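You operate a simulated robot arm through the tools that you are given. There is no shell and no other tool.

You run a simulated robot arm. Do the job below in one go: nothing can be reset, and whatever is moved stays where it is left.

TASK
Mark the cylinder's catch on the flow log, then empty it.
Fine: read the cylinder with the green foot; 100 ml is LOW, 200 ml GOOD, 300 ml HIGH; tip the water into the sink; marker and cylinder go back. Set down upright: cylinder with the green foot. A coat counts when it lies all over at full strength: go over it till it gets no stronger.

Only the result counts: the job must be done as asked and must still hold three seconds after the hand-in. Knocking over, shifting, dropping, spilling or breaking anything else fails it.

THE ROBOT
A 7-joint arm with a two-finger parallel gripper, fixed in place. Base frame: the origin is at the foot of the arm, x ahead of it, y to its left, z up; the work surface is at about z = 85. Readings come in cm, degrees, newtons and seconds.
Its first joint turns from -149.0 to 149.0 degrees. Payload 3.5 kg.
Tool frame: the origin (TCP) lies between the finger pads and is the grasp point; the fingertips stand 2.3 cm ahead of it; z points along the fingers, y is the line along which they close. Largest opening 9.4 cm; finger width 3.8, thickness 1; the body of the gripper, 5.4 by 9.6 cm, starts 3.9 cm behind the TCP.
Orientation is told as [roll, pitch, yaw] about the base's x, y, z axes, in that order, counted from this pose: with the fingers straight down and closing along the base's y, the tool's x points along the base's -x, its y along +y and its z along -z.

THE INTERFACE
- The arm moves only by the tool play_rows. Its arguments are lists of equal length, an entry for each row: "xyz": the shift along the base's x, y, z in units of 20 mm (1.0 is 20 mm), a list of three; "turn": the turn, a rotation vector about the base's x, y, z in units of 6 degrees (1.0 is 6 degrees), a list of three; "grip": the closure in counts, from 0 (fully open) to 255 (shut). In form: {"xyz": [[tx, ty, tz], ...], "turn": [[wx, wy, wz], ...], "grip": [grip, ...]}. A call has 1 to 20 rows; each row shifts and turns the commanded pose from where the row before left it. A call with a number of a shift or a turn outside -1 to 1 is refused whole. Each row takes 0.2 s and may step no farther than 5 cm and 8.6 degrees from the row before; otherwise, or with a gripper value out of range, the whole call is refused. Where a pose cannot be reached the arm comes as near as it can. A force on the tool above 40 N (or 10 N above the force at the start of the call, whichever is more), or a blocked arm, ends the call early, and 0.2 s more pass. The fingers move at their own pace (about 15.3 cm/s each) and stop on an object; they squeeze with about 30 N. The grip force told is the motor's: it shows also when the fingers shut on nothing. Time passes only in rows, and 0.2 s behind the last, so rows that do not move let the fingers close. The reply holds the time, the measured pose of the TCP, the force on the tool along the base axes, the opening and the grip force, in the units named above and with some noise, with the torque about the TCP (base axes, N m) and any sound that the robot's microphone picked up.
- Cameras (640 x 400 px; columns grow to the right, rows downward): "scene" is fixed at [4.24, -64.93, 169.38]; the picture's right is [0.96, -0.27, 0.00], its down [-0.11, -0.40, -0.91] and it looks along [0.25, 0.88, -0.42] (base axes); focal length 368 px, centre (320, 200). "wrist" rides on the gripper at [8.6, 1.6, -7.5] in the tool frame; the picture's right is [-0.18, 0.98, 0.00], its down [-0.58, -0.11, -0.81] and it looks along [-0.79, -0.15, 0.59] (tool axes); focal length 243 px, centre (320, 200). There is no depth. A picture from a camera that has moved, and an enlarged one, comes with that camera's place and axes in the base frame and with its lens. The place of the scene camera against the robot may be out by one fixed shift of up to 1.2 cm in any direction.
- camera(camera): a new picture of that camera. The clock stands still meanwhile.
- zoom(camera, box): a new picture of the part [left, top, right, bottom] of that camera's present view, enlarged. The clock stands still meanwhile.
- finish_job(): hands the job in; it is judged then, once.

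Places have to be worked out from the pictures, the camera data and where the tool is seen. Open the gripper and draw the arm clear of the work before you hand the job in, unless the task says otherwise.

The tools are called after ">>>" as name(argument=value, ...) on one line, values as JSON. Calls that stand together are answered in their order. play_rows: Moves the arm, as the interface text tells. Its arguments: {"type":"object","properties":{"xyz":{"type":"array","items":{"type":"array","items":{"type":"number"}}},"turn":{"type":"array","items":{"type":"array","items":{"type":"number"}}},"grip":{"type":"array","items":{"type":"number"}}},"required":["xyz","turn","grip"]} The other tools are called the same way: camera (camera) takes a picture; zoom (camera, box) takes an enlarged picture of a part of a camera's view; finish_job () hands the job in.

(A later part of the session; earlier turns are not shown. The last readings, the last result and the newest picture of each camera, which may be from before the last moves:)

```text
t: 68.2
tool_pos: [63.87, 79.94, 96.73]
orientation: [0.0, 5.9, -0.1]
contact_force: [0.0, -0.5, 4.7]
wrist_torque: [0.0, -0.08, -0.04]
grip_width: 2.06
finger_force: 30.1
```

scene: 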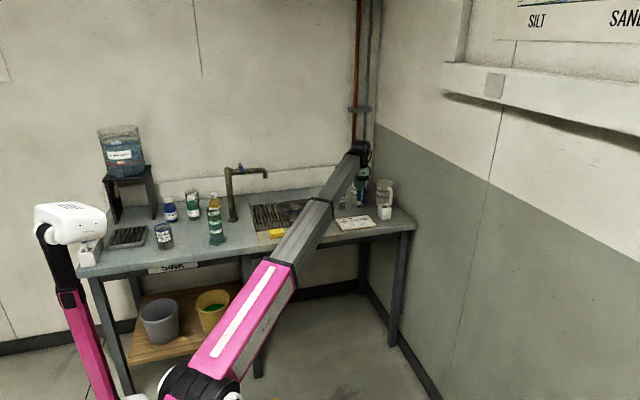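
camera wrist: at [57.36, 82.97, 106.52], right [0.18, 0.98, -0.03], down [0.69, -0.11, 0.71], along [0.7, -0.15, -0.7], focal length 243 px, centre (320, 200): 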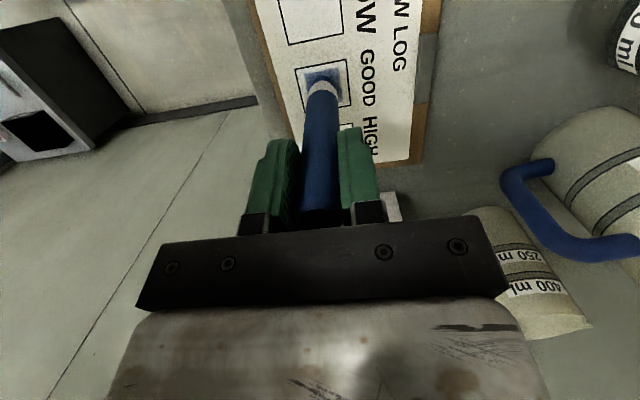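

4.7 N of contact at (63.87, 79.95). I stroke along y across the zone and back.

>>> play_rows(xyz=[[0, 0.155, 0], [0, 0.155, 0], [0, 0.155, 0], [0, 0.155, 0], [0, 0.155, 0], [0, 0.155, 0], [0, 0.155, 0], [0, 0.155, 0], [0, 0.155, 0], [0, -0.155, 0], [0, -0.155, 0], [0, -0.155, 0], [0, -0.155, 0], [0, -0.155, 0], [0, -0.155, 0], [0, -0.155, 0], [0, -0.155, 0], [0, -0.155, 0], [0, 0, 0]], turn=[[0, 0, 0], [0, 0, 0], [0, 0, 0], [0, 0, 0], [0, 0, 0], [0, 0, 0], [0, 0, 0], [0, 0, 0], [0, 0, 0], [0, 0, 0], [0, 0, 0], [0, 0, 0], [0, 0, 0], [0, 0, 0], [0, 0, 0], [0, 0, 0], [0, 0, 0], [0, 0, 0], [0, 0, 0]], grip=[255, 255, 255, 255, 255, 255, 255, 255, 255, 255, 255, 255, 255, 255, 255, 255, 255, 255, 255])

>>> zoom(camera="wrist", box=[250, 0, 420, 110])

>>> zoom(camera="scene", box=[350, 215, 370, 229])

```text
t: 72.2
tool_pos: [63.85, 79.9, 96.82]
orientation: [-0.1, 5.9, -0.1]
contact_force: [0.4, 4.4, 4.7]
wrist_torque: [0.55, -0.13, 0.0]
grip_width: 2.07
finger_force: 30.2
```

```text
3.64 times, centred on (335, 55) of wrist
camera zoom: at [56.15, 81.65, 105.14], right [0.18, 0.98, -0.02], down [0.66, -0.11, 0.74], along [0.73, -0.15, -0.67], focal length 882 px, centre (266, 727)
```

zoom: 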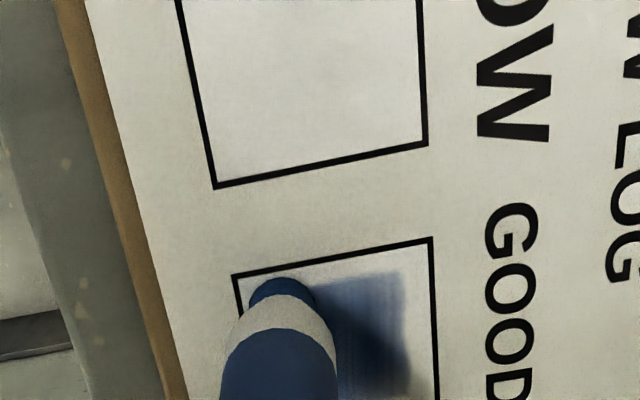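

```text
16.00 times, centred on (360, 222) of scene
camera zoom: at [4.24, -64.93, 169.38], right [0.96, -0.27, 0.0], down [-0.11, -0.4, -0.91], along [0.25, 0.88, -0.42], focal length 5882 px, centre (-320, -152)
```

zoom: 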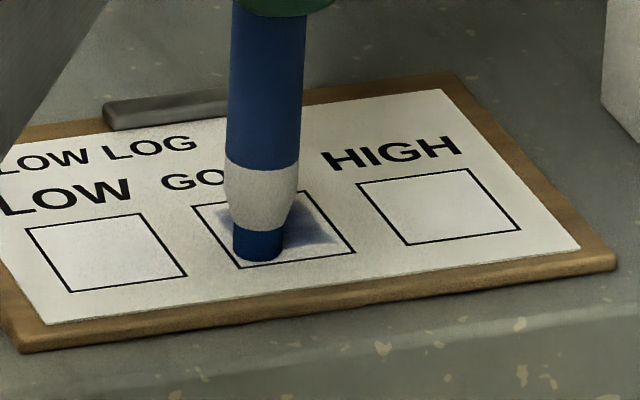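

Contact holds steady at 4.7 N. I continue with one-way strokes on successive lines.

>>> play_rows(xyz=[[0.11, 0, 0.05], [0.11, 0, -0.05], [0, 0.16, 0], [0, 0.16, 0], [0, 0.16, 0], [0, 0.16, 0], [0, 0.16, 0], [0, 0.16, 0], [0, 0.16, 0], [0, 0.16, 0], [0, 0.1, 0], [0.11, 0, 0.05], [0.11, 0, -0.05], [0, -0.17, 0], [0, -0.17, 0], [0, -0.18, 0], [0, -0.19, 0], [0, -0.19, 0], [0, -0.19, 0], [0, -0.19, 0]], turn=[[0, 0, 0], [0, 0, 0], [0, 0, 0], [0, 0, 0], [0, 0, 0], [0, 0, 0], [0, 0, 0], [0, 0, 0], [0, 0, 0], [0, 0, 0], [0, 0, 0], [0, 0, 0], [0, 0, 0], [0, 0, 0], [0, 0, 0], [0, 0, 0], [0, 0, 0], [0, 0, 0], [0, 0, 0], [0, 0, 0]], grip=[255, 255, 255, 255, 255, 255, 255, 255, 255, 255, 255, 255, 255, 255, 255, 255, 255, 255, 255, 255])

>>> play_rows(xyz=[[0, -0.1, 0], [0.11, 0, 0.05], [0.11, 0, -0.05], [0, 0.16, 0], [0, 0.16, 0], [0, 0.16, 0], [0, 0.16, 0], [0, 0.16, 0], [0, 0.16, 0], [0, 0.16, 0], [0, 0.16, 0], [0, 0.1, 0]], turn=[[0, 0, 0], [0, 0, 0], [0, 0, 0], [0, 0, 0], [0, 0, 0], [0, 0, 0], [0, 0, 0], [0, 0, 0], [0, 0, 0], [0, 0, 0], [0, 0, 0], [0, 0, 0]], grip=[255, 255, 255, 255, 255, 255, 255, 255, 255, 255, 255, 255])

>>> zoom(camera="wrist", box=[250, 0, 420, 110])

>>> zoom(camera="scene", box=[350, 215, 370, 229])

```text
t: 76.4
tool_pos: [64.77, 80.24, 96.74]
orientation: [0.0, 5.9, 0.0]
contact_force: [-0.3, 9.4, 11.5]
wrist_torque: [1.05, -0.02, 0.01]
grip_width: 2.08
finger_force: 30.5
```

```text
t: 79.0
tool_pos: [65.12, 82.72, 96.76]
orientation: [0.0, 6.0, -0.1]
contact_force: [-0.1, -1.0, 0.4]
wrist_torque: [-0.1, 0.0, 0.0]
grip_width: 2.04
finger_force: 30.0
```

```text
3.64 times, centred on (335, 55) of wrist
camera zoom: at [57.42, 84.39, 105.13], right [0.18, 0.98, -0.02], down [0.66, -0.11, 0.74], along [0.73, -0.15, -0.67], focal length 882 px, centre (266, 727)
```

zoom: 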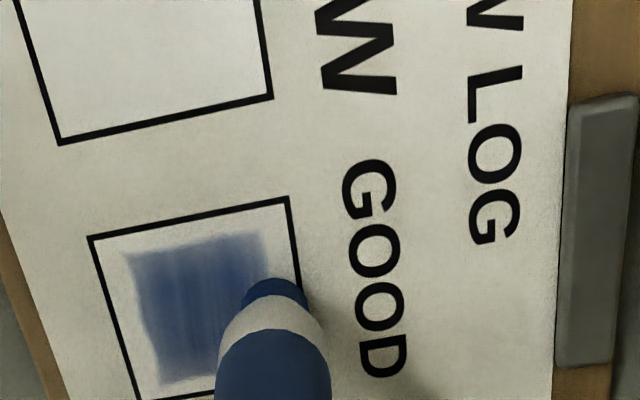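

```text
16.00 times, centred on (360, 222) of scene
camera zoom: at [4.24, -64.93, 169.38], right [0.96, -0.27, 0.0], down [-0.11, -0.4, -0.91], along [0.25, 0.88, -0.42], focal length 5882 px, centre (-320, -152)
```

zoom: 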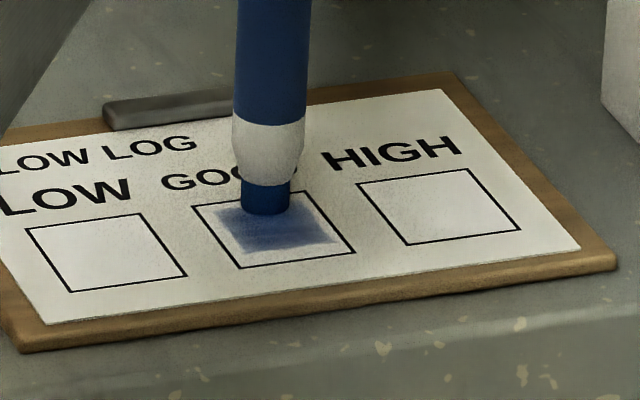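

The force varies from light at the +y end to 11 N at the -y end, so I add a small slope in z and continue to the right part.

>>> play_rows(xyz=[[0.11, 0, 0.03], [0.11, 0, -0.055], [0, -0.155, 0.002], [0, -0.155, 0.002], [0, -0.155, 0.003], [0, -0.155, 0.003], [0, -0.155, 0.003], [0, -0.155, 0.003], [0, -0.155, 0.003], [0, -0.155, 0.003], [0, -0.155, 0.003], [0.11, 0, 0.05], [0.11, 0, -0.05], [0, 0, 0]], turn=[[0, 0, 0], [0, 0, 0], [0, 0, 0], [0, 0, 0], [0, 0, 0], [0, 0, 0], [0, 0, 0], [0, 0, 0], [0, 0, 0], [0, 0, 0], [0, 0, 0], [0, 0, 0], [0, 0, 0], [0, 0, 0]], grip=[255, 255, 255, 255, 255, 255, 255, 255, 255, 255, 255, 255, 255, 255])

>>> play_rows(xyz=[[0, 0.155, -0.002], [0, 0.155, -0.002], [0, 0.155, -0.003], [0, 0.155, -0.003], [0, 0.155, -0.003], [0, 0.155, -0.003], [0, 0.155, -0.003], [0, 0.155, -0.003], [0, 0.155, -0.002]], turn=[[0, 0, 0], [0, 0, 0], [0, 0, 0], [0, 0, 0], [0, 0, 0], [0, 0, 0], [0, 0, 0], [0, 0, 0], [0, 0, 0]], grip=[255, 255, 255, 255, 255, 255, 255, 255, 255])

>>> zoom(camera="wrist", box=[250, 0, 420, 110])

>>> zoom(camera="scene", box=[350, 215, 370, 229])

```text
t: 82.0
tool_pos: [66.01, 79.99, 96.79]
orientation: [-0.1, 6.0, -0.1]
contact_force: [0.3, 0.9, -0.7]
wrist_torque: [0.03, 0.0, -0.01]
grip_width: 2.04
finger_force: 30.0
```

```text
t: 84.0
tool_pos: [66.26, 82.68, 96.82]
orientation: [-0.1, 6.0, -0.1]
contact_force: [0.3, -2.2, 3.7]
wrist_torque: [-0.31, -0.09, -0.01]
grip_width: 2.06
finger_force: 29.9
```

```text
3.64 times, centred on (335, 55) of wrist
camera zoom: at [58.37, 84.38, 105.11], right [0.18, 0.98, -0.02], down [0.66, -0.11, 0.74], along [0.73, -0.15, -0.67], focal length 882 px, centre (266, 727)
```

zoom: 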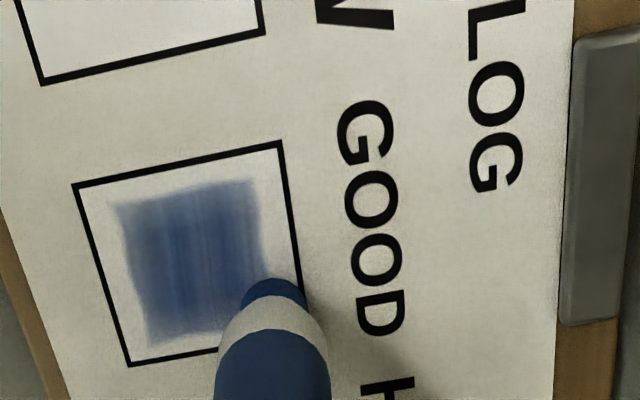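

```text
16.00 times, centred on (360, 222) of scene
camera zoom: at [4.24, -64.93, 169.38], right [0.96, -0.27, 0.0], down [-0.11, -0.4, -0.91], along [0.25, 0.88, -0.42], focal length 5882 px, centre (-320, -152)
```

zoom: 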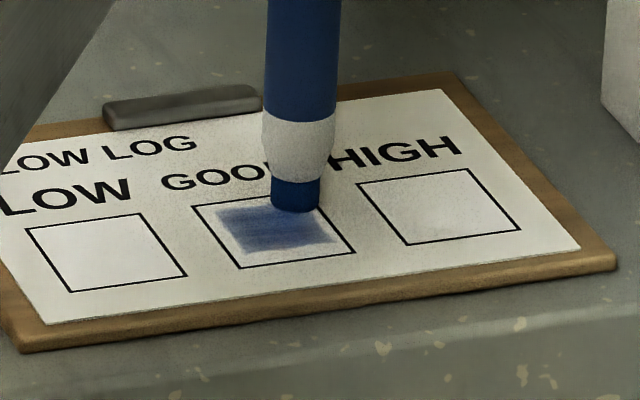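

I lift to the same viewpoint as before to compare the strength.

>>> play_rows(xyz=[[0, 0, 0.5], [0.3, 0.25, 0.5], [0.4, 0.25, 0.5], [0.2, 0.25, 0.28]], turn=[[0, 0, 0], [0, 0, 0], [0, 0, 0], [0, 0, 0]], grip=[255, 255, 255, 255])

>>> zoom(camera="wrist", box=[230, 0, 350, 80])

>>> zoom(camera="scene", box=[350, 215, 370, 229])

```text
t: 85.0
tool_pos: [67.99, 84.33, 100.32]
orientation: [0.0, 5.9, -0.1]
contact_force: [0.4, 0.5, 0.0]
wrist_torque: [0.01, -0.03, 0.03]
grip_width: 2.02
finger_force: 29.9
```

```text
5.00 times, centred on (290, 40) of wrist
camera zoom: at [60.17, 85.97, 108.6], right [0.18, 0.98, -0.02], down [0.66, -0.11, 0.74], along [0.73, -0.15, -0.67], focal length 1213 px, centre (470, 1000)
```

zoom: 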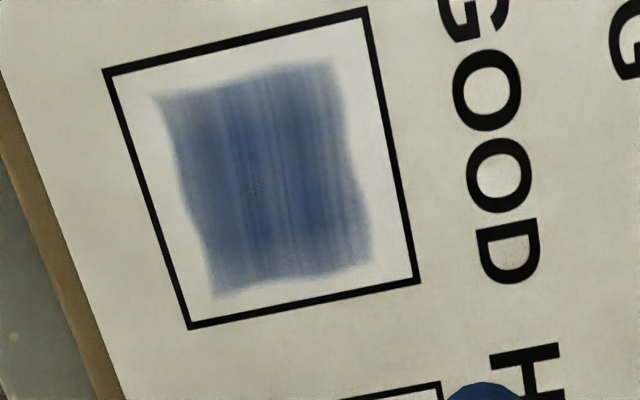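

```text
16.00 times, centred on (360, 222) of scene
camera zoom: at [4.24, -64.93, 169.38], right [0.96, -0.27, 0.0], down [-0.11, -0.4, -0.91], along [0.25, 0.88, -0.42], focal length 5882 px, centre (-320, -152)
```

zoom: 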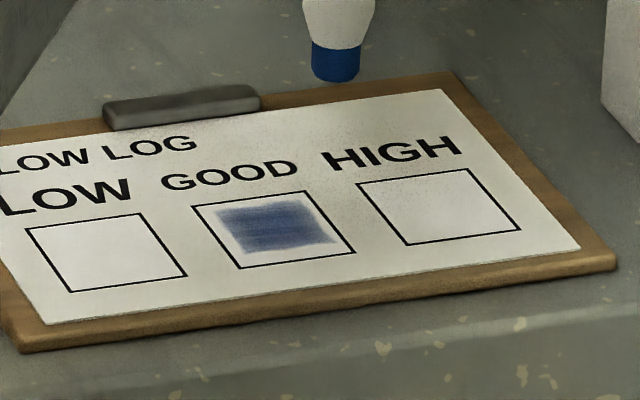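

The coat looks the same as before these seven further strokes, so it has reached full strength and its outline matches the zone. Now I take the marker back: up first, then over the holder at about (81, 84.7).

>>> play_rows(xyz=[[0, 0, 0.6], [0, 0, 0.8], [0.3, 0, 0.8], [0.6, 0.03, 0.8], [0.8, 0.03, 0.8], [0.8, 0.03, 0.6], [0.8, 0.03, 0.4], [0.8, 0.03, 0.2], [0.8, 0.03, 0], [0.7, 0, 0], [0.5, 0, 0], [0.2, 0, 0], [0, 0, 0]], turn=[[0, 0, 0], [0, 0, 0], [0, 0, 0], [0, 0, 0], [0, 0, 0], [0, 0, 0], [0, 0, 0], [0, 0, 0], [0, 0, 0], [0, 0, 0], [0, 0, 0], [0, 0, 0], [0, 0, 0]], grip=[255, 255, 255, 255, 255, 255, 255, 255, 255, 255, 255, 255, 255])

>>> camera(camera="wrist")

>>> zoom(camera="scene", box=[335, 140, 425, 230])

```text
t: 87.8
tool_pos: [80.49, 84.64, 110.35]
orientation: [0.0, 6.0, -0.1]
contact_force: [-0.5, 0.9, -0.5]
wrist_torque: [0.01, 0.0, -0.03]
grip_width: 2.07
finger_force: 29.8
```

```text
taken
camera wrist: at [72.72, 86.3, 118.65], right [0.18, 0.98, -0.02], down [0.66, -0.11, 0.74], along [0.73, -0.15, -0.67], focal length 243 px, centre (320, 200)
```

wrist: 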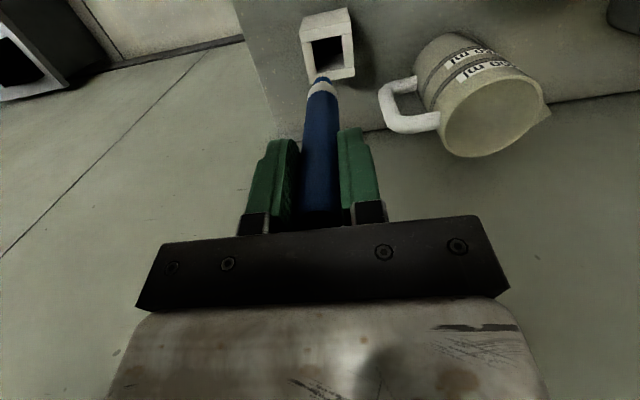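

```text
4.44 times, centred on (380, 185) of scene
camera zoom: at [4.24, -64.93, 169.38], right [0.96, -0.27, 0.0], down [-0.11, -0.4, -0.91], along [0.25, 0.88, -0.42], focal length 1634 px, centre (53, 267)
```

zoom: 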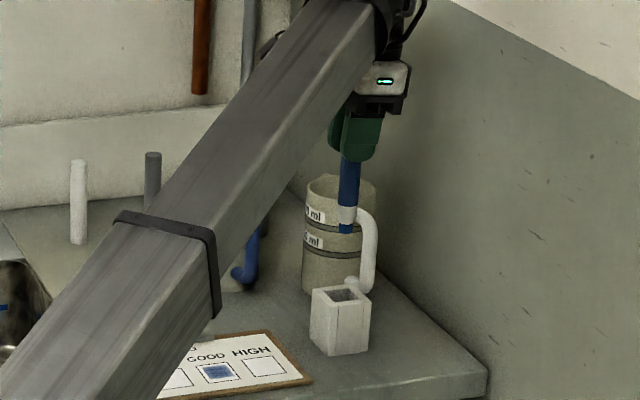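

The tip hangs above the holder. I zoom to line up the tip with the hole.

>>> zoom(camera="wrist", box=[260, 0, 400, 110])

>>> zoom(camera="scene", box=[360, 170, 400, 225])

```text
3.64 times, centred on (330, 55) of wrist
camera zoom: at [72.72, 86.3, 118.65], right [0.18, 0.98, -0.02], down [0.66, -0.11, 0.74], along [0.73, -0.15, -0.67], focal length 882 px, centre (284, 727)
```

zoom: 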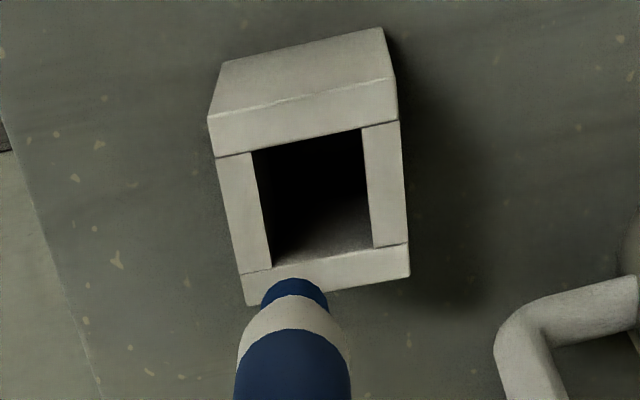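

```text
7.27 times, centred on (380, 198) of scene
camera zoom: at [4.24, -64.93, 169.38], right [0.96, -0.27, 0.0], down [-0.11, -0.4, -0.91], along [0.25, 0.88, -0.42], focal length 2674 px, centre (-116, 218)
```

zoom: 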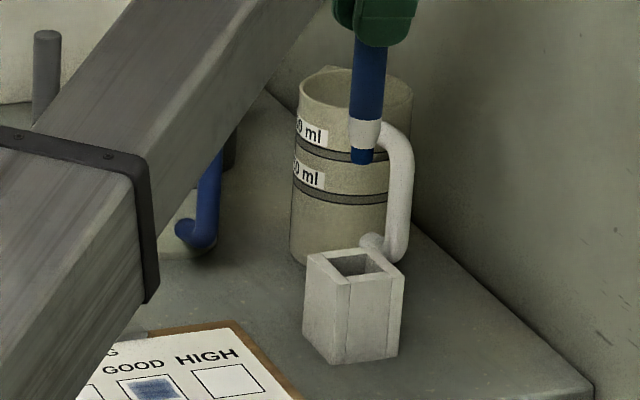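

The hole's centre computes to about (81.2, 85.05), with its top at z≈91.2 and a 3 cm opening; the tip is at about (80.9, 84.75). I shift by (+0.25, +0.27) and lower until the tip is just above the holder.

>>> play_rows(xyz=[[0.125, 0.135, 0], [0, 0, -0.6], [0, 0, -0.7], [0, 0, -0.7], [0, 0, -0.5], [0, 0, -0.2], [0, 0, 0]], turn=[[0, 0, 0], [0, 0, 0], [0, 0, 0], [0, 0, 0], [0, 0, 0], [0, 0, 0], [0, 0, 0]], grip=[255, 255, 255, 255, 255, 255, 255])

>>> zoom(camera="wrist", box=[260, 0, 400, 110])

>>> zoom(camera="scene", box=[360, 170, 400, 225])

```text
t: 89.4
tool_pos: [80.74, 84.9, 104.89]
orientation: [0.0, 6.1, -0.2]
contact_force: [-0.1, 0.1, -0.4]
wrist_torque: [-0.04, -0.02, 0.0]
grip_width: 2.05
finger_force: 29.6
```

```text
3.64 times, centred on (330, 55) of wrist
camera zoom: at [72.99, 86.59, 113.23], right [0.18, 0.98, -0.02], down [0.66, -0.11, 0.74], along [0.73, -0.15, -0.67], focal length 882 px, centre (284, 727)
```

zoom: 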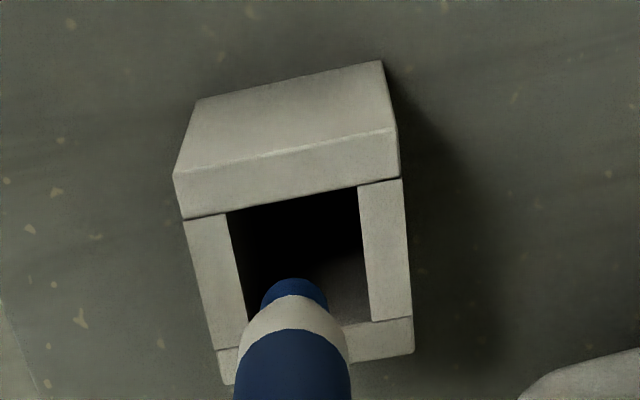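

```text
7.27 times, centred on (380, 198) of scene
camera zoom: at [4.24, -64.93, 169.38], right [0.96, -0.27, 0.0], down [-0.11, -0.4, -0.91], along [0.25, 0.88, -0.42], focal length 2674 px, centre (-116, 218)
```

zoom: 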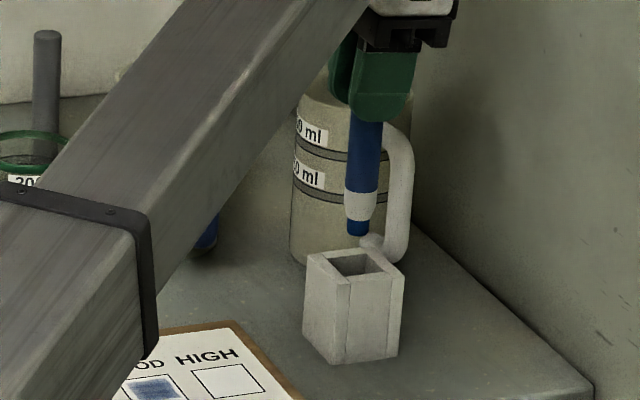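

The tip is over the hole, about 0.1 cm off at most. I lower it into the holder, first partway, watching the forces.

>>> play_rows(xyz=[[0, 0.05, -0.3], [0, 0, -0.4], [0, 0, -0.4], [0, 0, -0.4], [0, 0, 0]], turn=[[0, 0, 0], [0, 0, 0], [0, 0, 0], [0, 0, 0], [0, 0, 0]], grip=[255, 255, 255, 255, 255])

>>> zoom(camera="wrist", box=[260, 0, 400, 110])

>>> zoom(camera="scene", box=[360, 170, 400, 225])

```text
t: 90.6
tool_pos: [80.74, 84.93, 101.98]
orientation: [0.0, 6.0, 0.0]
contact_force: [-0.6, 0.4, -0.8]
wrist_torque: [-0.01, 0.01, 0.02]
grip_width: 2.04
finger_force: 30.1
```

```text
3.64 times, centred on (330, 55) of wrist
camera zoom: at [73.0, 86.63, 110.22], right [0.18, 0.98, -0.02], down [0.66, -0.11, 0.74], along [0.73, -0.15, -0.67], focal length 882 px, centre (284, 727)
```

zoom: 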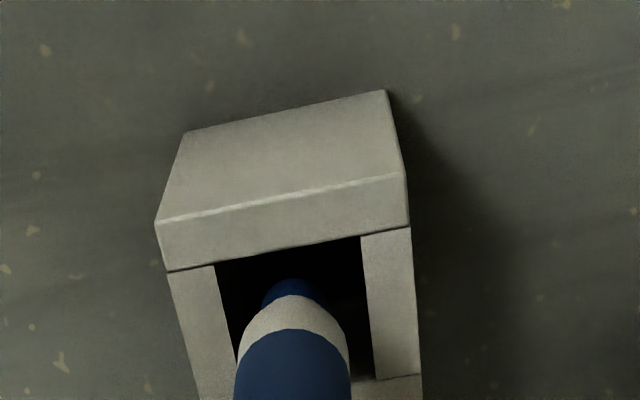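

```text
7.27 times, centred on (380, 198) of scene
camera zoom: at [4.24, -64.93, 169.38], right [0.96, -0.27, 0.0], down [-0.11, -0.4, -0.91], along [0.25, 0.88, -0.42], focal length 2674 px, centre (-116, 218)
```

zoom: 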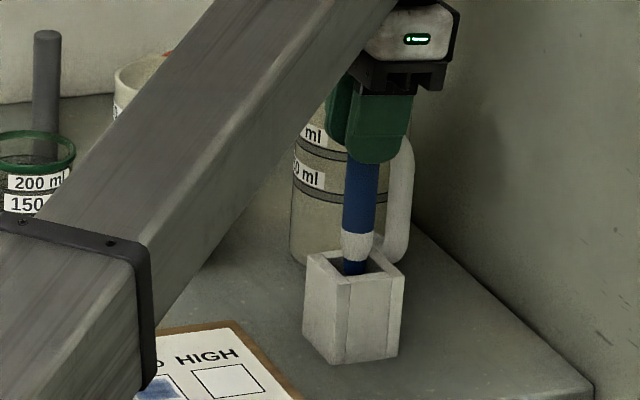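

The tip is entering the hole, centred and with no side force. I lower further.

>>> play_rows(xyz=[[0, 0, -0.3], [0, 0, -0.4], [0, 0, -0.4], [0, 0, -0.3], [0, 0, -0.2], [0, 0, 0]], turn=[[0, 0, 0], [0, 0, 0], [0, 0, 0], [0, 0, 0], [0, 0, 0], [0, 0, 0]], grip=[255, 255, 255, 255, 255, 255])

>>> zoom(camera="scene", box=[360, 170, 400, 225])

>>> camera(camera="wrist")

```text
t: 92.0
tool_pos: [80.69, 84.99, 98.72]
orientation: [0.1, 5.9, 0.0]
contact_force: [-0.7, -0.6, 0.0]
wrist_torque: [0.03, 0.0, 0.02]
grip_width: 2.03
finger_force: 30.0
```

```text
7.27 times, centred on (380, 198) of scene
camera zoom: at [4.24, -64.93, 169.38], right [0.96, -0.27, 0.0], down [-0.11, -0.4, -0.91], along [0.25, 0.88, -0.42], focal length 2674 px, centre (-116, 218)
```

zoom: 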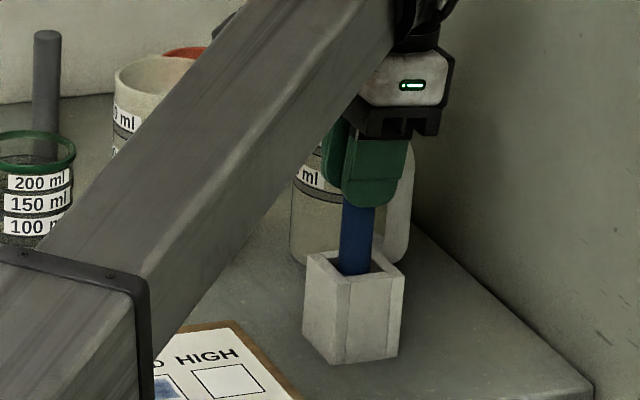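

```text
taken
camera wrist: at [72.97, 86.66, 107.03], right [0.18, 0.98, -0.02], down [0.66, -0.11, 0.74], along [0.73, -0.15, -0.67], focal length 243 px, centre (320, 200)
```

wrist: 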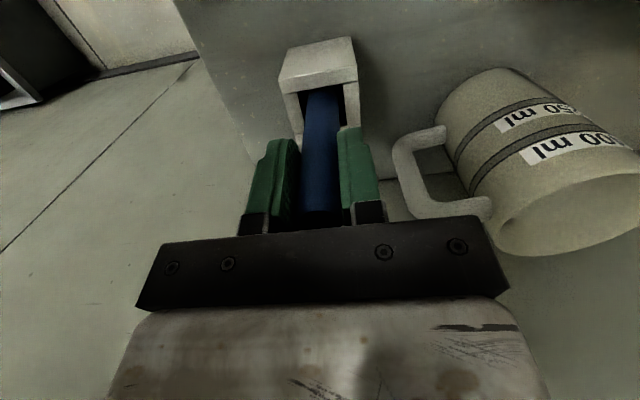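

It is well in the hole with no side force. I lower the last centimetre and feel for the floor.

>>> play_rows(xyz=[[0, 0, -0.2], [0, 0, -0.2], [0, 0, -0.1], [0, 0, 0]], turn=[[0, 0, 0], [0, 0, 0], [0, 0, 0], [0, 0, 0]], grip=[255, 255, 255, 255])

>>> play_rows(xyz=[[0, 0, -0.05], [0, 0, 0]], turn=[[0, 0, 0], [0, 0, 0]], grip=[255, 255])

```text
t: 93.0
tool_pos: [80.85, 85.03, 97.78]
orientation: [0.0, 6.0, -0.1]
contact_force: [-0.2, 1.0, -1.4]
wrist_torque: [0.01, -0.03, 0.0]
grip_width: 2.05
finger_force: 30.3
```

```text
t: 93.6
tool_pos: [80.76, 85.04, 97.64]
orientation: [0.1, 6.0, -0.1]
contact_force: [0.0, 0.1, -0.9]
wrist_torque: [0.01, -0.03, 0.0]
grip_width: 2.02
finger_force: 29.6
```

No floor contact yet. Two more small steps down.

>>> play_rows(xyz=[[0, 0, -0.04], [0, 0, 0]], turn=[[0, 0, 0], [0, 0, 0]], grip=[255, 255])

>>> play_rows(xyz=[[0, 0, -0.03], [0, 0, 0]], turn=[[0, 0, 0], [0, 0, 0]], grip=[255, 255])

```text
t: 94.2
tool_pos: [80.83, 85.08, 97.66]
orientation: [-0.1, 6.1, -0.1]
contact_force: [0.7, -0.1, -1.1]
wrist_torque: [-0.03, -0.02, 0.0]
grip_width: 2.06
finger_force: 29.6
```

```text
t: 94.8
tool_pos: [80.75, 84.97, 97.58]
orientation: [0.0, 6.1, -0.1]
contact_force: [-0.3, 0.5, 0.0]
wrist_torque: [0.01, -0.01, -0.03]
grip_width: 2.05
finger_force: 29.9
```

Another 1 mm down, then I check the force before releasing.

>>> play_rows(xyz=[[0, 0, -0.04], [0, 0, 0]], turn=[[0, 0, 0], [0, 0, 0]], grip=[255, 255])

>>> play_rows(xyz=[[0, 0, -0.03], [0, 0, 0]], turn=[[0, 0, 0], [0, 0, 0]], grip=[255, 255])

```text
t: 95.4
tool_pos: [80.82, 84.96, 97.53]
orientation: [0.0, 6.0, -0.2]
contact_force: [1.0, -0.2, 0.3]
wrist_torque: [-0.02, -0.01, -0.02]
grip_width: 2.04
finger_force: 30.2
```

```text
t: 96.0
tool_pos: [80.78, 84.99, 97.42]
orientation: [-0.1, 6.0, -0.1]
contact_force: [-0.3, -0.6, 3.1]
wrist_torque: [0.03, -0.04, 0.01]
grip_width: 2.05
finger_force: 30.1
```

The marker rests on the holder's floor (3 N at z=97.42). I open the fingers to about 3.9 cm, which keeps clear of the pitcher handle.

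>>> play_rows(xyz=[[0, 0, 0], [0, 0, 0], [0, 0, 0], [0, 0, 0], [0, 0, 0]], turn=[[0, 0, 0], [0, 0, 0], [0, 0, 0], [0, 0, 0], [0, 0, 0]], grip=[190, 180, 165, 150, 150])

>>> camera(camera="wrist")

>>> zoom(camera="scene", box=[360, 170, 400, 225])

```text
t: 97.2
tool_pos: [80.69, 84.93, 97.35]
orientation: [-0.1, 6.0, -0.2]
contact_force: [0.3, -0.8, 0.6]
wrist_torque: [-0.02, 0.01, 0.0]
grip_width: 3.86
finger_force: 0.0
```

```text
taken
camera wrist: at [73.01, 86.67, 105.68], right [0.18, 0.98, -0.02], down [0.66, -0.11, 0.74], along [0.73, -0.15, -0.67], focal length 243 px, centre (320, 200)
```

wrist: 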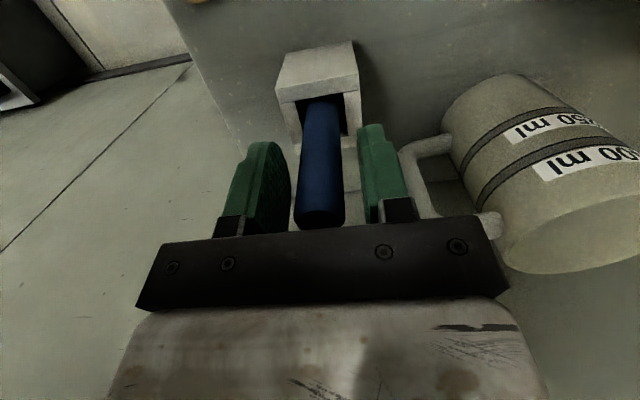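

```text
7.27 times, centred on (380, 198) of scene
camera zoom: at [4.24, -64.93, 169.38], right [0.96, -0.27, 0.0], down [-0.11, -0.4, -0.91], along [0.25, 0.88, -0.42], focal length 2674 px, centre (-116, 218)
```

zoom: 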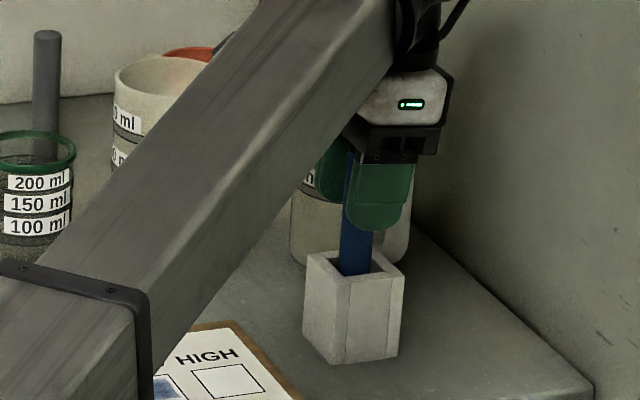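

The marker is released and stands in the holder. I rise straight up, clear of it.

>>> play_rows(xyz=[[0, 0, 0.4], [0, 0, 0.6], [0, 0, 0.8], [0, 0, 0.8], [0, 0, 0.8], [0, 0, 0.8], [0, 0, 0.8], [0, 0, 0.8], [0, 0, 0.8], [0, 0, 0.8]], turn=[[0, 0, 0], [0, 0, 0], [0, 0, 0], [0, 0, 0], [0, 0, 0], [0, -0.2, 0], [0, -0.2, 0], [0, -0.2, 0], [0, -0.2, 0], [0, -0.2, 0]], grip=[150, 150, 150, 150, 150, 150, 150, 150, 150, 100])

>>> camera(camera="wrist")

>>> zoom(camera="scene", box=[330, 140, 420, 240])

```text
t: 99.4
tool_pos: [80.79, 84.81, 112.04]
orientation: [-0.1, -0.1, -0.1]
contact_force: [-0.5, -0.8, -0.1]
wrist_torque: [-0.01, 0.02, 0.03]
grip_width: 5.7
finger_force: 0.1
```

```text
taken
camera wrist: at [72.22, 86.61, 119.49], right [0.19, 0.98, 0.0], down [0.58, -0.11, 0.81], along [0.79, -0.15, -0.59], focal length 243 px, centre (320, 200)
```

wrist: 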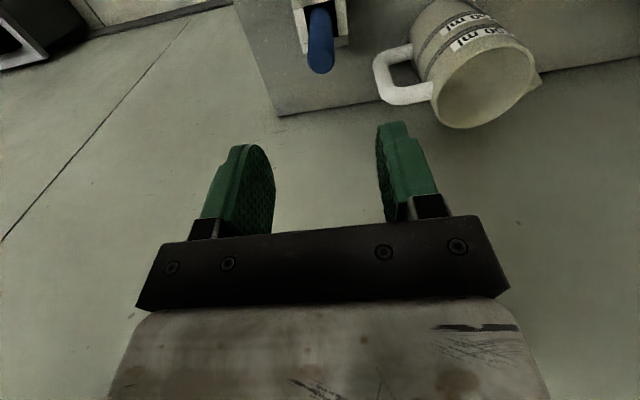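

```text
4.00 times, centred on (375, 190) of scene
camera zoom: at [4.24, -64.93, 169.38], right [0.96, -0.27, 0.0], down [-0.11, -0.4, -0.91], along [0.25, 0.88, -0.42], focal length 1471 px, centre (100, 240)
```

zoom: 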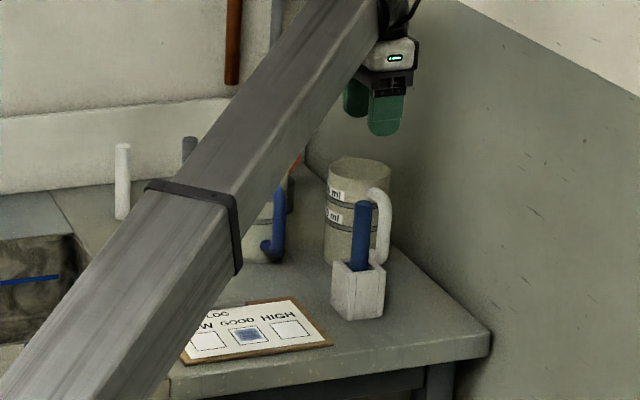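

The marker is back in its holder. Now I head for the cylinder: rise and swing left over the bench, staying high.

>>> play_rows(xyz=[[-0.5, -0.1, 0.3], [-0.8, -0.2, 0.3], [-1, -0.3, 0.3], [-1, -0.3, 0.3], [-1, -0.3, 0.3], [-1, -0.3, 0.3], [-1, -0.3, 0.3], [-1, -0.3, 0.3], [-1, -0.3, 0.3], [-1, -0.3, 0.3], [-1, -0.3, 0.2], [-1, -0.3, 0.2], [-1, -0.3, 0], [-1, -0.3, 0], [-1, -0.3, 0], [-1, -0.3, 0], [-1, -0.3, 0], [-1, -0.3, 0], [-1, -0.3, 0], [-1, -0.3, 0]], turn=[[0, 0, 0], [0, 0, 0], [0, 0, 0], [0, 0, 0], [0, 0, 0], [0, 0, 0], [0, 0, 0], [0, 0, 0], [0, 0, 0], [0, 0, 0], [0, 0, 0], [0, 0, 0], [0, 0, 0], [0, 0, 0], [0, 0, 0], [0, 0, 0], [0, 0, 0], [0, 0, 0], [0, 0, 0], [0, 0, 0]], grip=[100, 80, 60, 40, 20, 0, 0, 0, 0, 0, 0, 0, 0, 0, 0, 0, 0, 0, 0, 0])

>>> camera(camera="scene")

>>> camera(camera="wrist")

>>> zoom(camera="scene", box=[345, 185, 405, 240])

```text
t: 103.6
tool_pos: [42.4, 74.09, 117.58]
orientation: [0.6, -0.4, -0.2]
contact_force: [-0.2, -0.8, 0.5]
wrist_torque: [-0.01, -0.01, 0.02]
grip_width: 9.4
finger_force: 0.1
out of reach, approached as far as the arm can: row 19, 20
```

```text
taken
```

scene: 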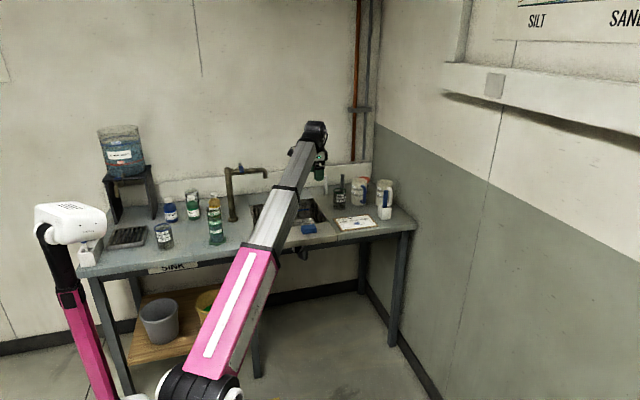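

```text
taken
camera wrist: at [33.8, 75.67, 124.95], right [0.19, 0.98, 0.01], down [0.58, -0.12, 0.81], along [0.8, -0.14, -0.59], focal length 243 px, centre (320, 200)
```

wrist: 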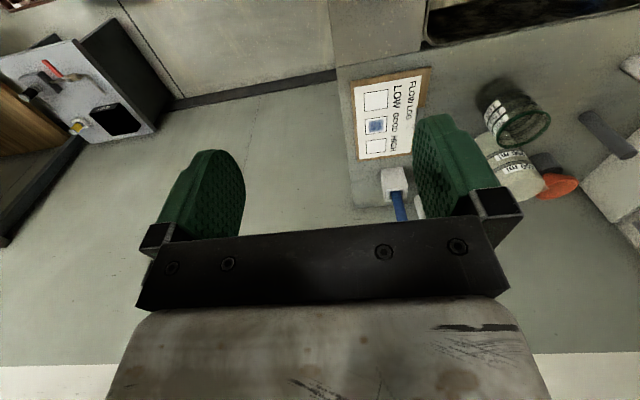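

```text
7.27 times, centred on (375, 212) of scene
camera zoom: at [4.24, -64.93, 169.38], right [0.96, -0.27, 0.0], down [-0.11, -0.4, -0.91], along [0.25, 0.88, -0.42], focal length 2674 px, centre (-80, 109)
```

zoom: 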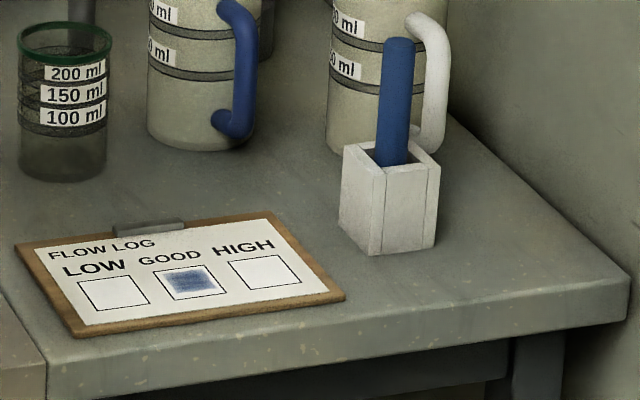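

The ink mark and the returned marker look right. The tool-down pose reached its fold limit here, so I step back slightly and turn the yaw by -90° so the camera sits on the outer side, before tipping the tool to horizontal for a side grasp.

>>> play_rows(xyz=[[1, 0.3, -0.5], [0.5, 0.3, -0.5], [0, 0, 0], [0, 0, 0], [0, 0, 0], [0, 0, 0], [0, 0, 0], [0, 0, 0], [0, 0, 0], [0, 0, 0], [0, 0, 0], [0, 0, 0], [0, 0, 0], [0, 0, 0], [0, 0, 0], [0, 0, 0], [0, 0, 0], [0, 0, 0]], turn=[[0, 0, 0], [0, 0, 0], [0, 0, -0.5], [0, 0, -0.8], [0, 0, -1], [0, 0, -1], [0, 0, -1], [0, 0, -1], [0, 0, -1], [0, 0, -1], [0, 0, -1], [0, 0, -1], [0, 0, -1], [0, 0, -1], [0, 0, -1], [0, 0, -1], [0, 0, -1], [0, 0, -0.7]], grip=[0, 0, 0, 0, 0, 0, 0, 0, 0, 0, 0, 0, 0, 0, 0, 0, 0, 0])

>>> camera(camera="wrist")

>>> camera(camera="scene")

```text
t: 107.4
tool_pos: [45.61, 75.27, 115.46]
orientation: [0.0, 0.0, -90.2]
contact_force: [-0.3, -0.4, 0.0]
wrist_torque: [0.0, 0.0, -0.01]
grip_width: 9.43
finger_force: 0.0
```

```text
taken
camera wrist: at [47.29, 84.02, 123.01], right [0.98, -0.19, 0.0], down [-0.11, -0.58, 0.81], along [-0.15, -0.79, -0.59], focal length 243 px, centre (320, 200)
```

wrist: 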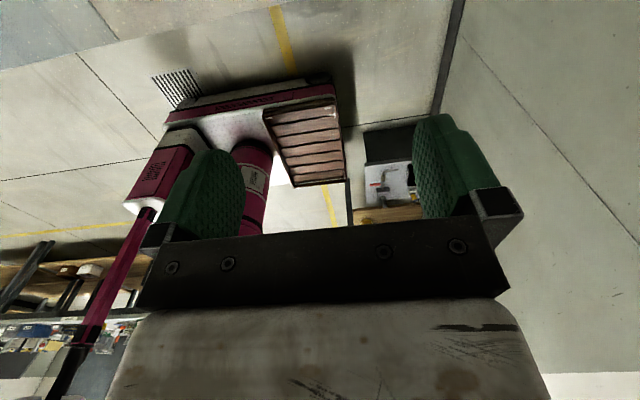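

```text
taken
```

scene: 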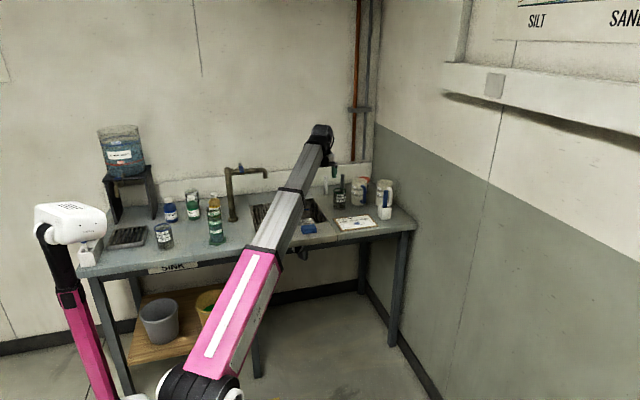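

Yaw -90° went smoothly. Now I tip the tool up about x to point along +y, drawing back a little.

>>> play_rows(xyz=[[0, -0.2, 0], [-0.2, -0.3, 0], [-0.4, -0.3, 0], [-0.5, -0.3, 0], [-0.5, -0.3, 0], [-0.5, -0.3, 0], [-0.5, -0.3, 0], [-0.5, -0.3, 0], [-0.5, -0.3, 0], [-0.5, -0.3, 0], [-0.5, -0.3, 0], [-0.5, -0.3, 0], [-0.5, -0.3, 0], [-0.5, -0.3, 0], [-0.5, -0.3, 0]], turn=[[0.6, 0, 0], [1, 0, 0], [1, 0, 0], [1, 0, 0], [1, 0, 0], [1, 0, 0], [1, 0, 0], [1, 0, 0], [1, 0, 0], [1, 0, 0], [1, 0, 0], [1, 0, 0], [1, 0, 0], [1, 0, 0], [1, 0, 0]], grip=[0, 0, 0, 0, 0, 0, 0, 0, 0, 0, 0, 0, 0, 0, 0])

>>> camera(camera="wrist")

>>> camera(camera="scene")

```text
t: 110.6
tool_pos: [32.32, 66.47, 115.55]
orientation: [-2.6, 87.7, -92.5]
contact_force: [0.0, 0.0, -0.4]
wrist_torque: [-0.01, 0.01, -0.05]
grip_width: 9.38
finger_force: 0.1
```

```text
taken
camera wrist: at [33.98, 59.49, 124.45], right [0.98, -0.01, -0.19], down [-0.11, -0.83, -0.55], along [-0.15, 0.56, -0.82], focal length 243 px, centre (320, 200)
```

wrist: 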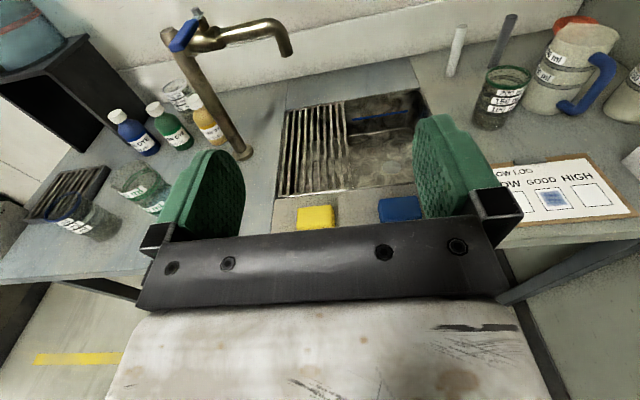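

```text
taken
```

scene: 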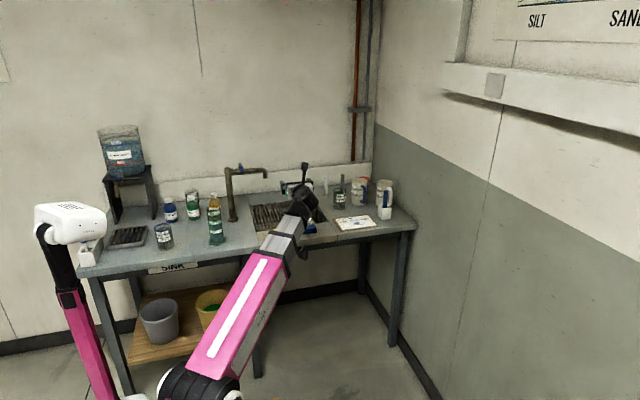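

Now I have a fine overview: open sink basin at x≈33–50, y≈88–116, with sponges on its front ledge. I move left in front of the green-footed cylinder.

>>> play_rows(xyz=[[-0.6, 0, 0], [-0.9, 0, 0], [-1, 0, 0], [-1, 0, 0], [-1, 0, 0], [-1, 0, 0], [-1, 0, 0], [-1, 0, 0], [-1, 0, 0], [-1, 0, 0], [-1, 0, 0], [-1, 0, 0], [-1, 0, 0], [-1, 0, 0], [-1, 0, 0], [-1, 0, 0], [-0.8, 0, 0], [-0.4, 0, 0]], turn=[[0.4, 0, 0], [0, 0, 0], [0, 0, 0], [0, 0, 0], [0, 0, 0], [0, 0, 0], [0, 0, 0], [0, 0, 0], [0, 0, 0], [0, 0, 0], [0, 0, 0], [0, 0, 0], [0, 0, 0], [0, 0, 0], [0, 0, 0], [0, 0, 0], [0, 0, 0], [0, 0, 0]], grip=[0, 0, 0, 0, 0, 0, 0, 0, 0, 0, 0, 0, 0, 0, 0, 0, 0, 0])

>>> camera(camera="wrist")

>>> camera(camera="scene")

```text
t: 114.4
tool_pos: [-1.02, 66.46, 115.5]
orientation: [-109.3, 89.9, 160.8]
contact_force: [-0.7, 0.7, -0.2]
wrist_torque: [-0.01, -0.01, 0.02]
grip_width: 9.4
finger_force: 0.0
```

```text
taken
camera wrist: at [0.69, 59.05, 124.15], right [0.98, 0.0, -0.19], down [-0.11, -0.81, -0.58], along [-0.15, 0.59, -0.79], focal length 243 px, centre (320, 200)
```

wrist: 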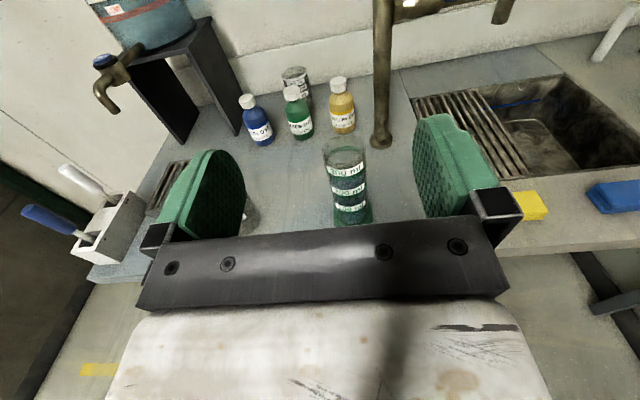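

```text
taken
```

scene: 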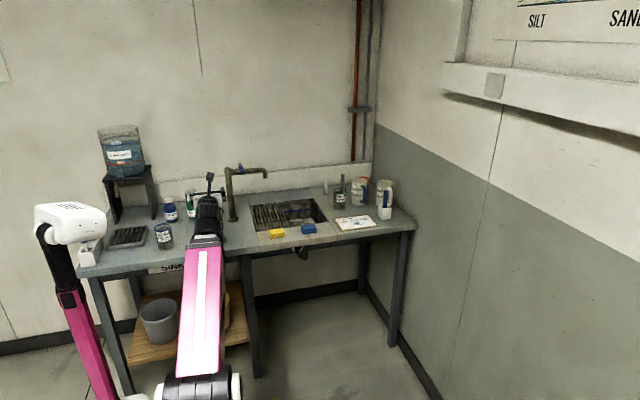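

The cylinder stands nearly straight ahead. I zoom in to read the level and fix its position.

>>> zoom(camera="wrist", box=[290, 120, 410, 235])

>>> zoom(camera="scene", box=[180, 160, 250, 260])

```text
3.48 times, centred on (350, 178) of wrist
camera zoom: at [0.69, 59.05, 124.15], right [0.98, 0.0, -0.19], down [-0.11, -0.81, -0.58], along [-0.15, 0.59, -0.79], focal length 844 px, centre (216, 278)
```

zoom: 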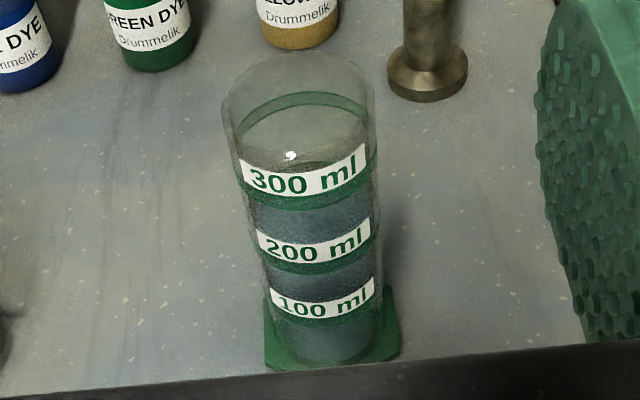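

```text
4.00 times, centred on (215, 210) of scene
camera zoom: at [4.24, -64.93, 169.38], right [0.96, -0.27, 0.0], down [-0.11, -0.4, -0.91], along [0.25, 0.88, -0.42], focal length 1471 px, centre (740, 160)
```

zoom: 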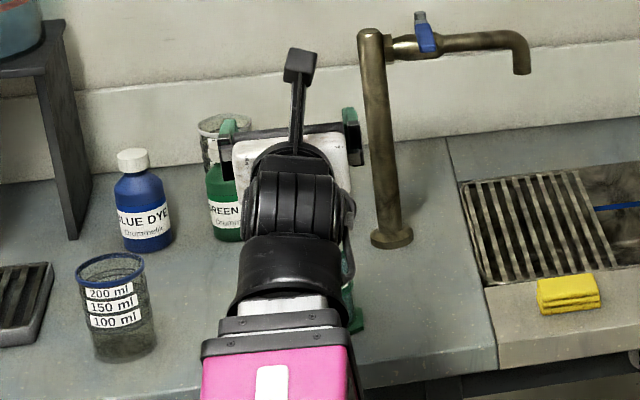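

The water surface ellipse sits at the 200 ml ring, so GOOD was right. The cylinder's axis is at about (-0.3, 83.8), with its top near z≈102. I lower the horizontal gripper to z≈96 in front of it.

>>> play_rows(xyz=[[0.1, 0, -0.5], [0.1, 0, -0.8], [0.1, 0, -0.9], [0, 0, -0.9], [0, 0, -0.9], [0, 0, -0.9], [0, 0, -0.9], [0, 0, -0.9], [0, 0, -0.9], [0, 0, -0.9], [0, 0, -0.8], [0, 0, -0.4], [0, 0, 0]], turn=[[0, 0, 0], [0, 0, 0], [0, 0, 0], [0, 0, 0], [0, 0, 0], [0, 0, 0], [0, 0, 0], [0, 0, 0], [0, 0, 0], [0, 0, 0], [0, 0, 0], [0, 0, 0], [0, 0, 0]], grip=[0, 0, 0, 0, 0, 0, 0, 0, 0, 0, 0, 0, 0])

>>> camera(camera="wrist")

>>> camera(camera="scene")

```text
t: 117.2
tool_pos: [0.11, 71.42, 97.51]
orientation: [-122.1, 89.9, 147.9]
contact_force: [-0.5, 1.0, 0.0]
wrist_torque: [-0.03, 0.0, -0.01]
grip_width: 9.39
finger_force: 0.0
out of reach, approached as far as the arm can: row 1, 2, 3, 4, 5, 6, 7, 8, 9, 10
```

```text
taken
camera wrist: at [1.83, 63.97, 106.2], right [0.98, 0.0, -0.19], down [-0.11, -0.81, -0.58], along [-0.15, 0.59, -0.79], focal length 243 px, centre (320, 200)
```

wrist: 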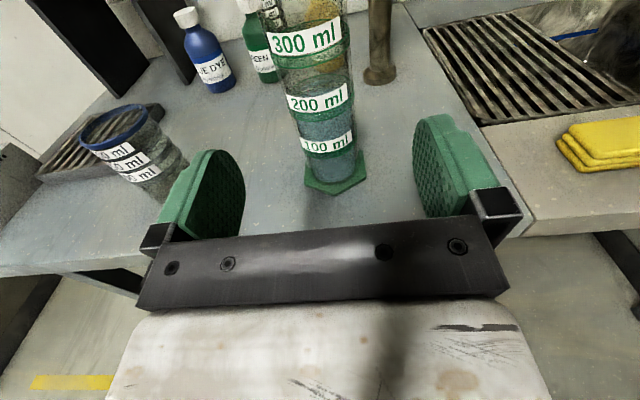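

```text
taken
```

scene: 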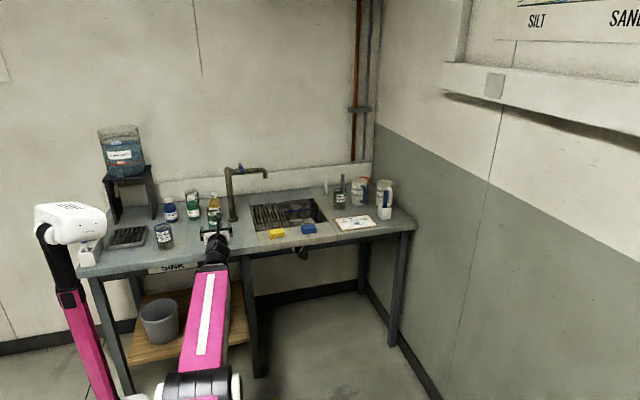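

The near side was out of reach, so the arm slid forward to y=71.4, still clear in front of the cylinder. I zoom to recheck the cylinder's place and the level from here.

>>> zoom(camera="wrist", box=[230, 0, 430, 210])

>>> play_rows(xyz=[[0, 0, 0]], turn=[[0, 0, 0]], grip=[0])

```text
1.90 times, centred on (330, 105) of wrist
camera zoom: at [1.83, 63.97, 106.2], right [0.98, 0.0, -0.19], down [-0.11, -0.81, -0.58], along [-0.15, 0.59, -0.79], focal length 462 px, centre (301, 381)
```

zoom: 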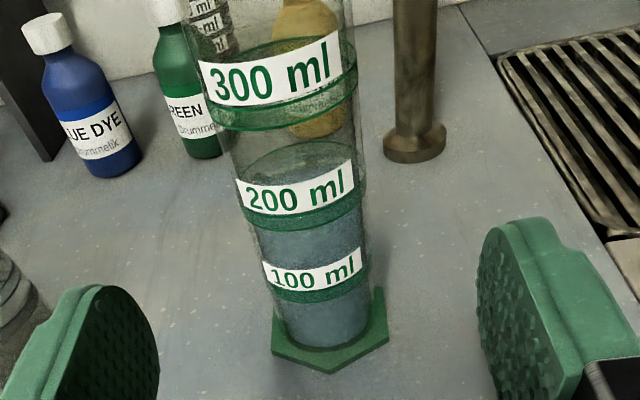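

```text
t: 117.6
tool_pos: [0.07, 71.32, 97.52]
orientation: [-112.0, 89.9, 158.1]
contact_force: [-0.7, 0.5, -0.5]
wrist_torque: [0.03, 0.01, 0.01]
grip_width: 9.36
finger_force: 0.1
```

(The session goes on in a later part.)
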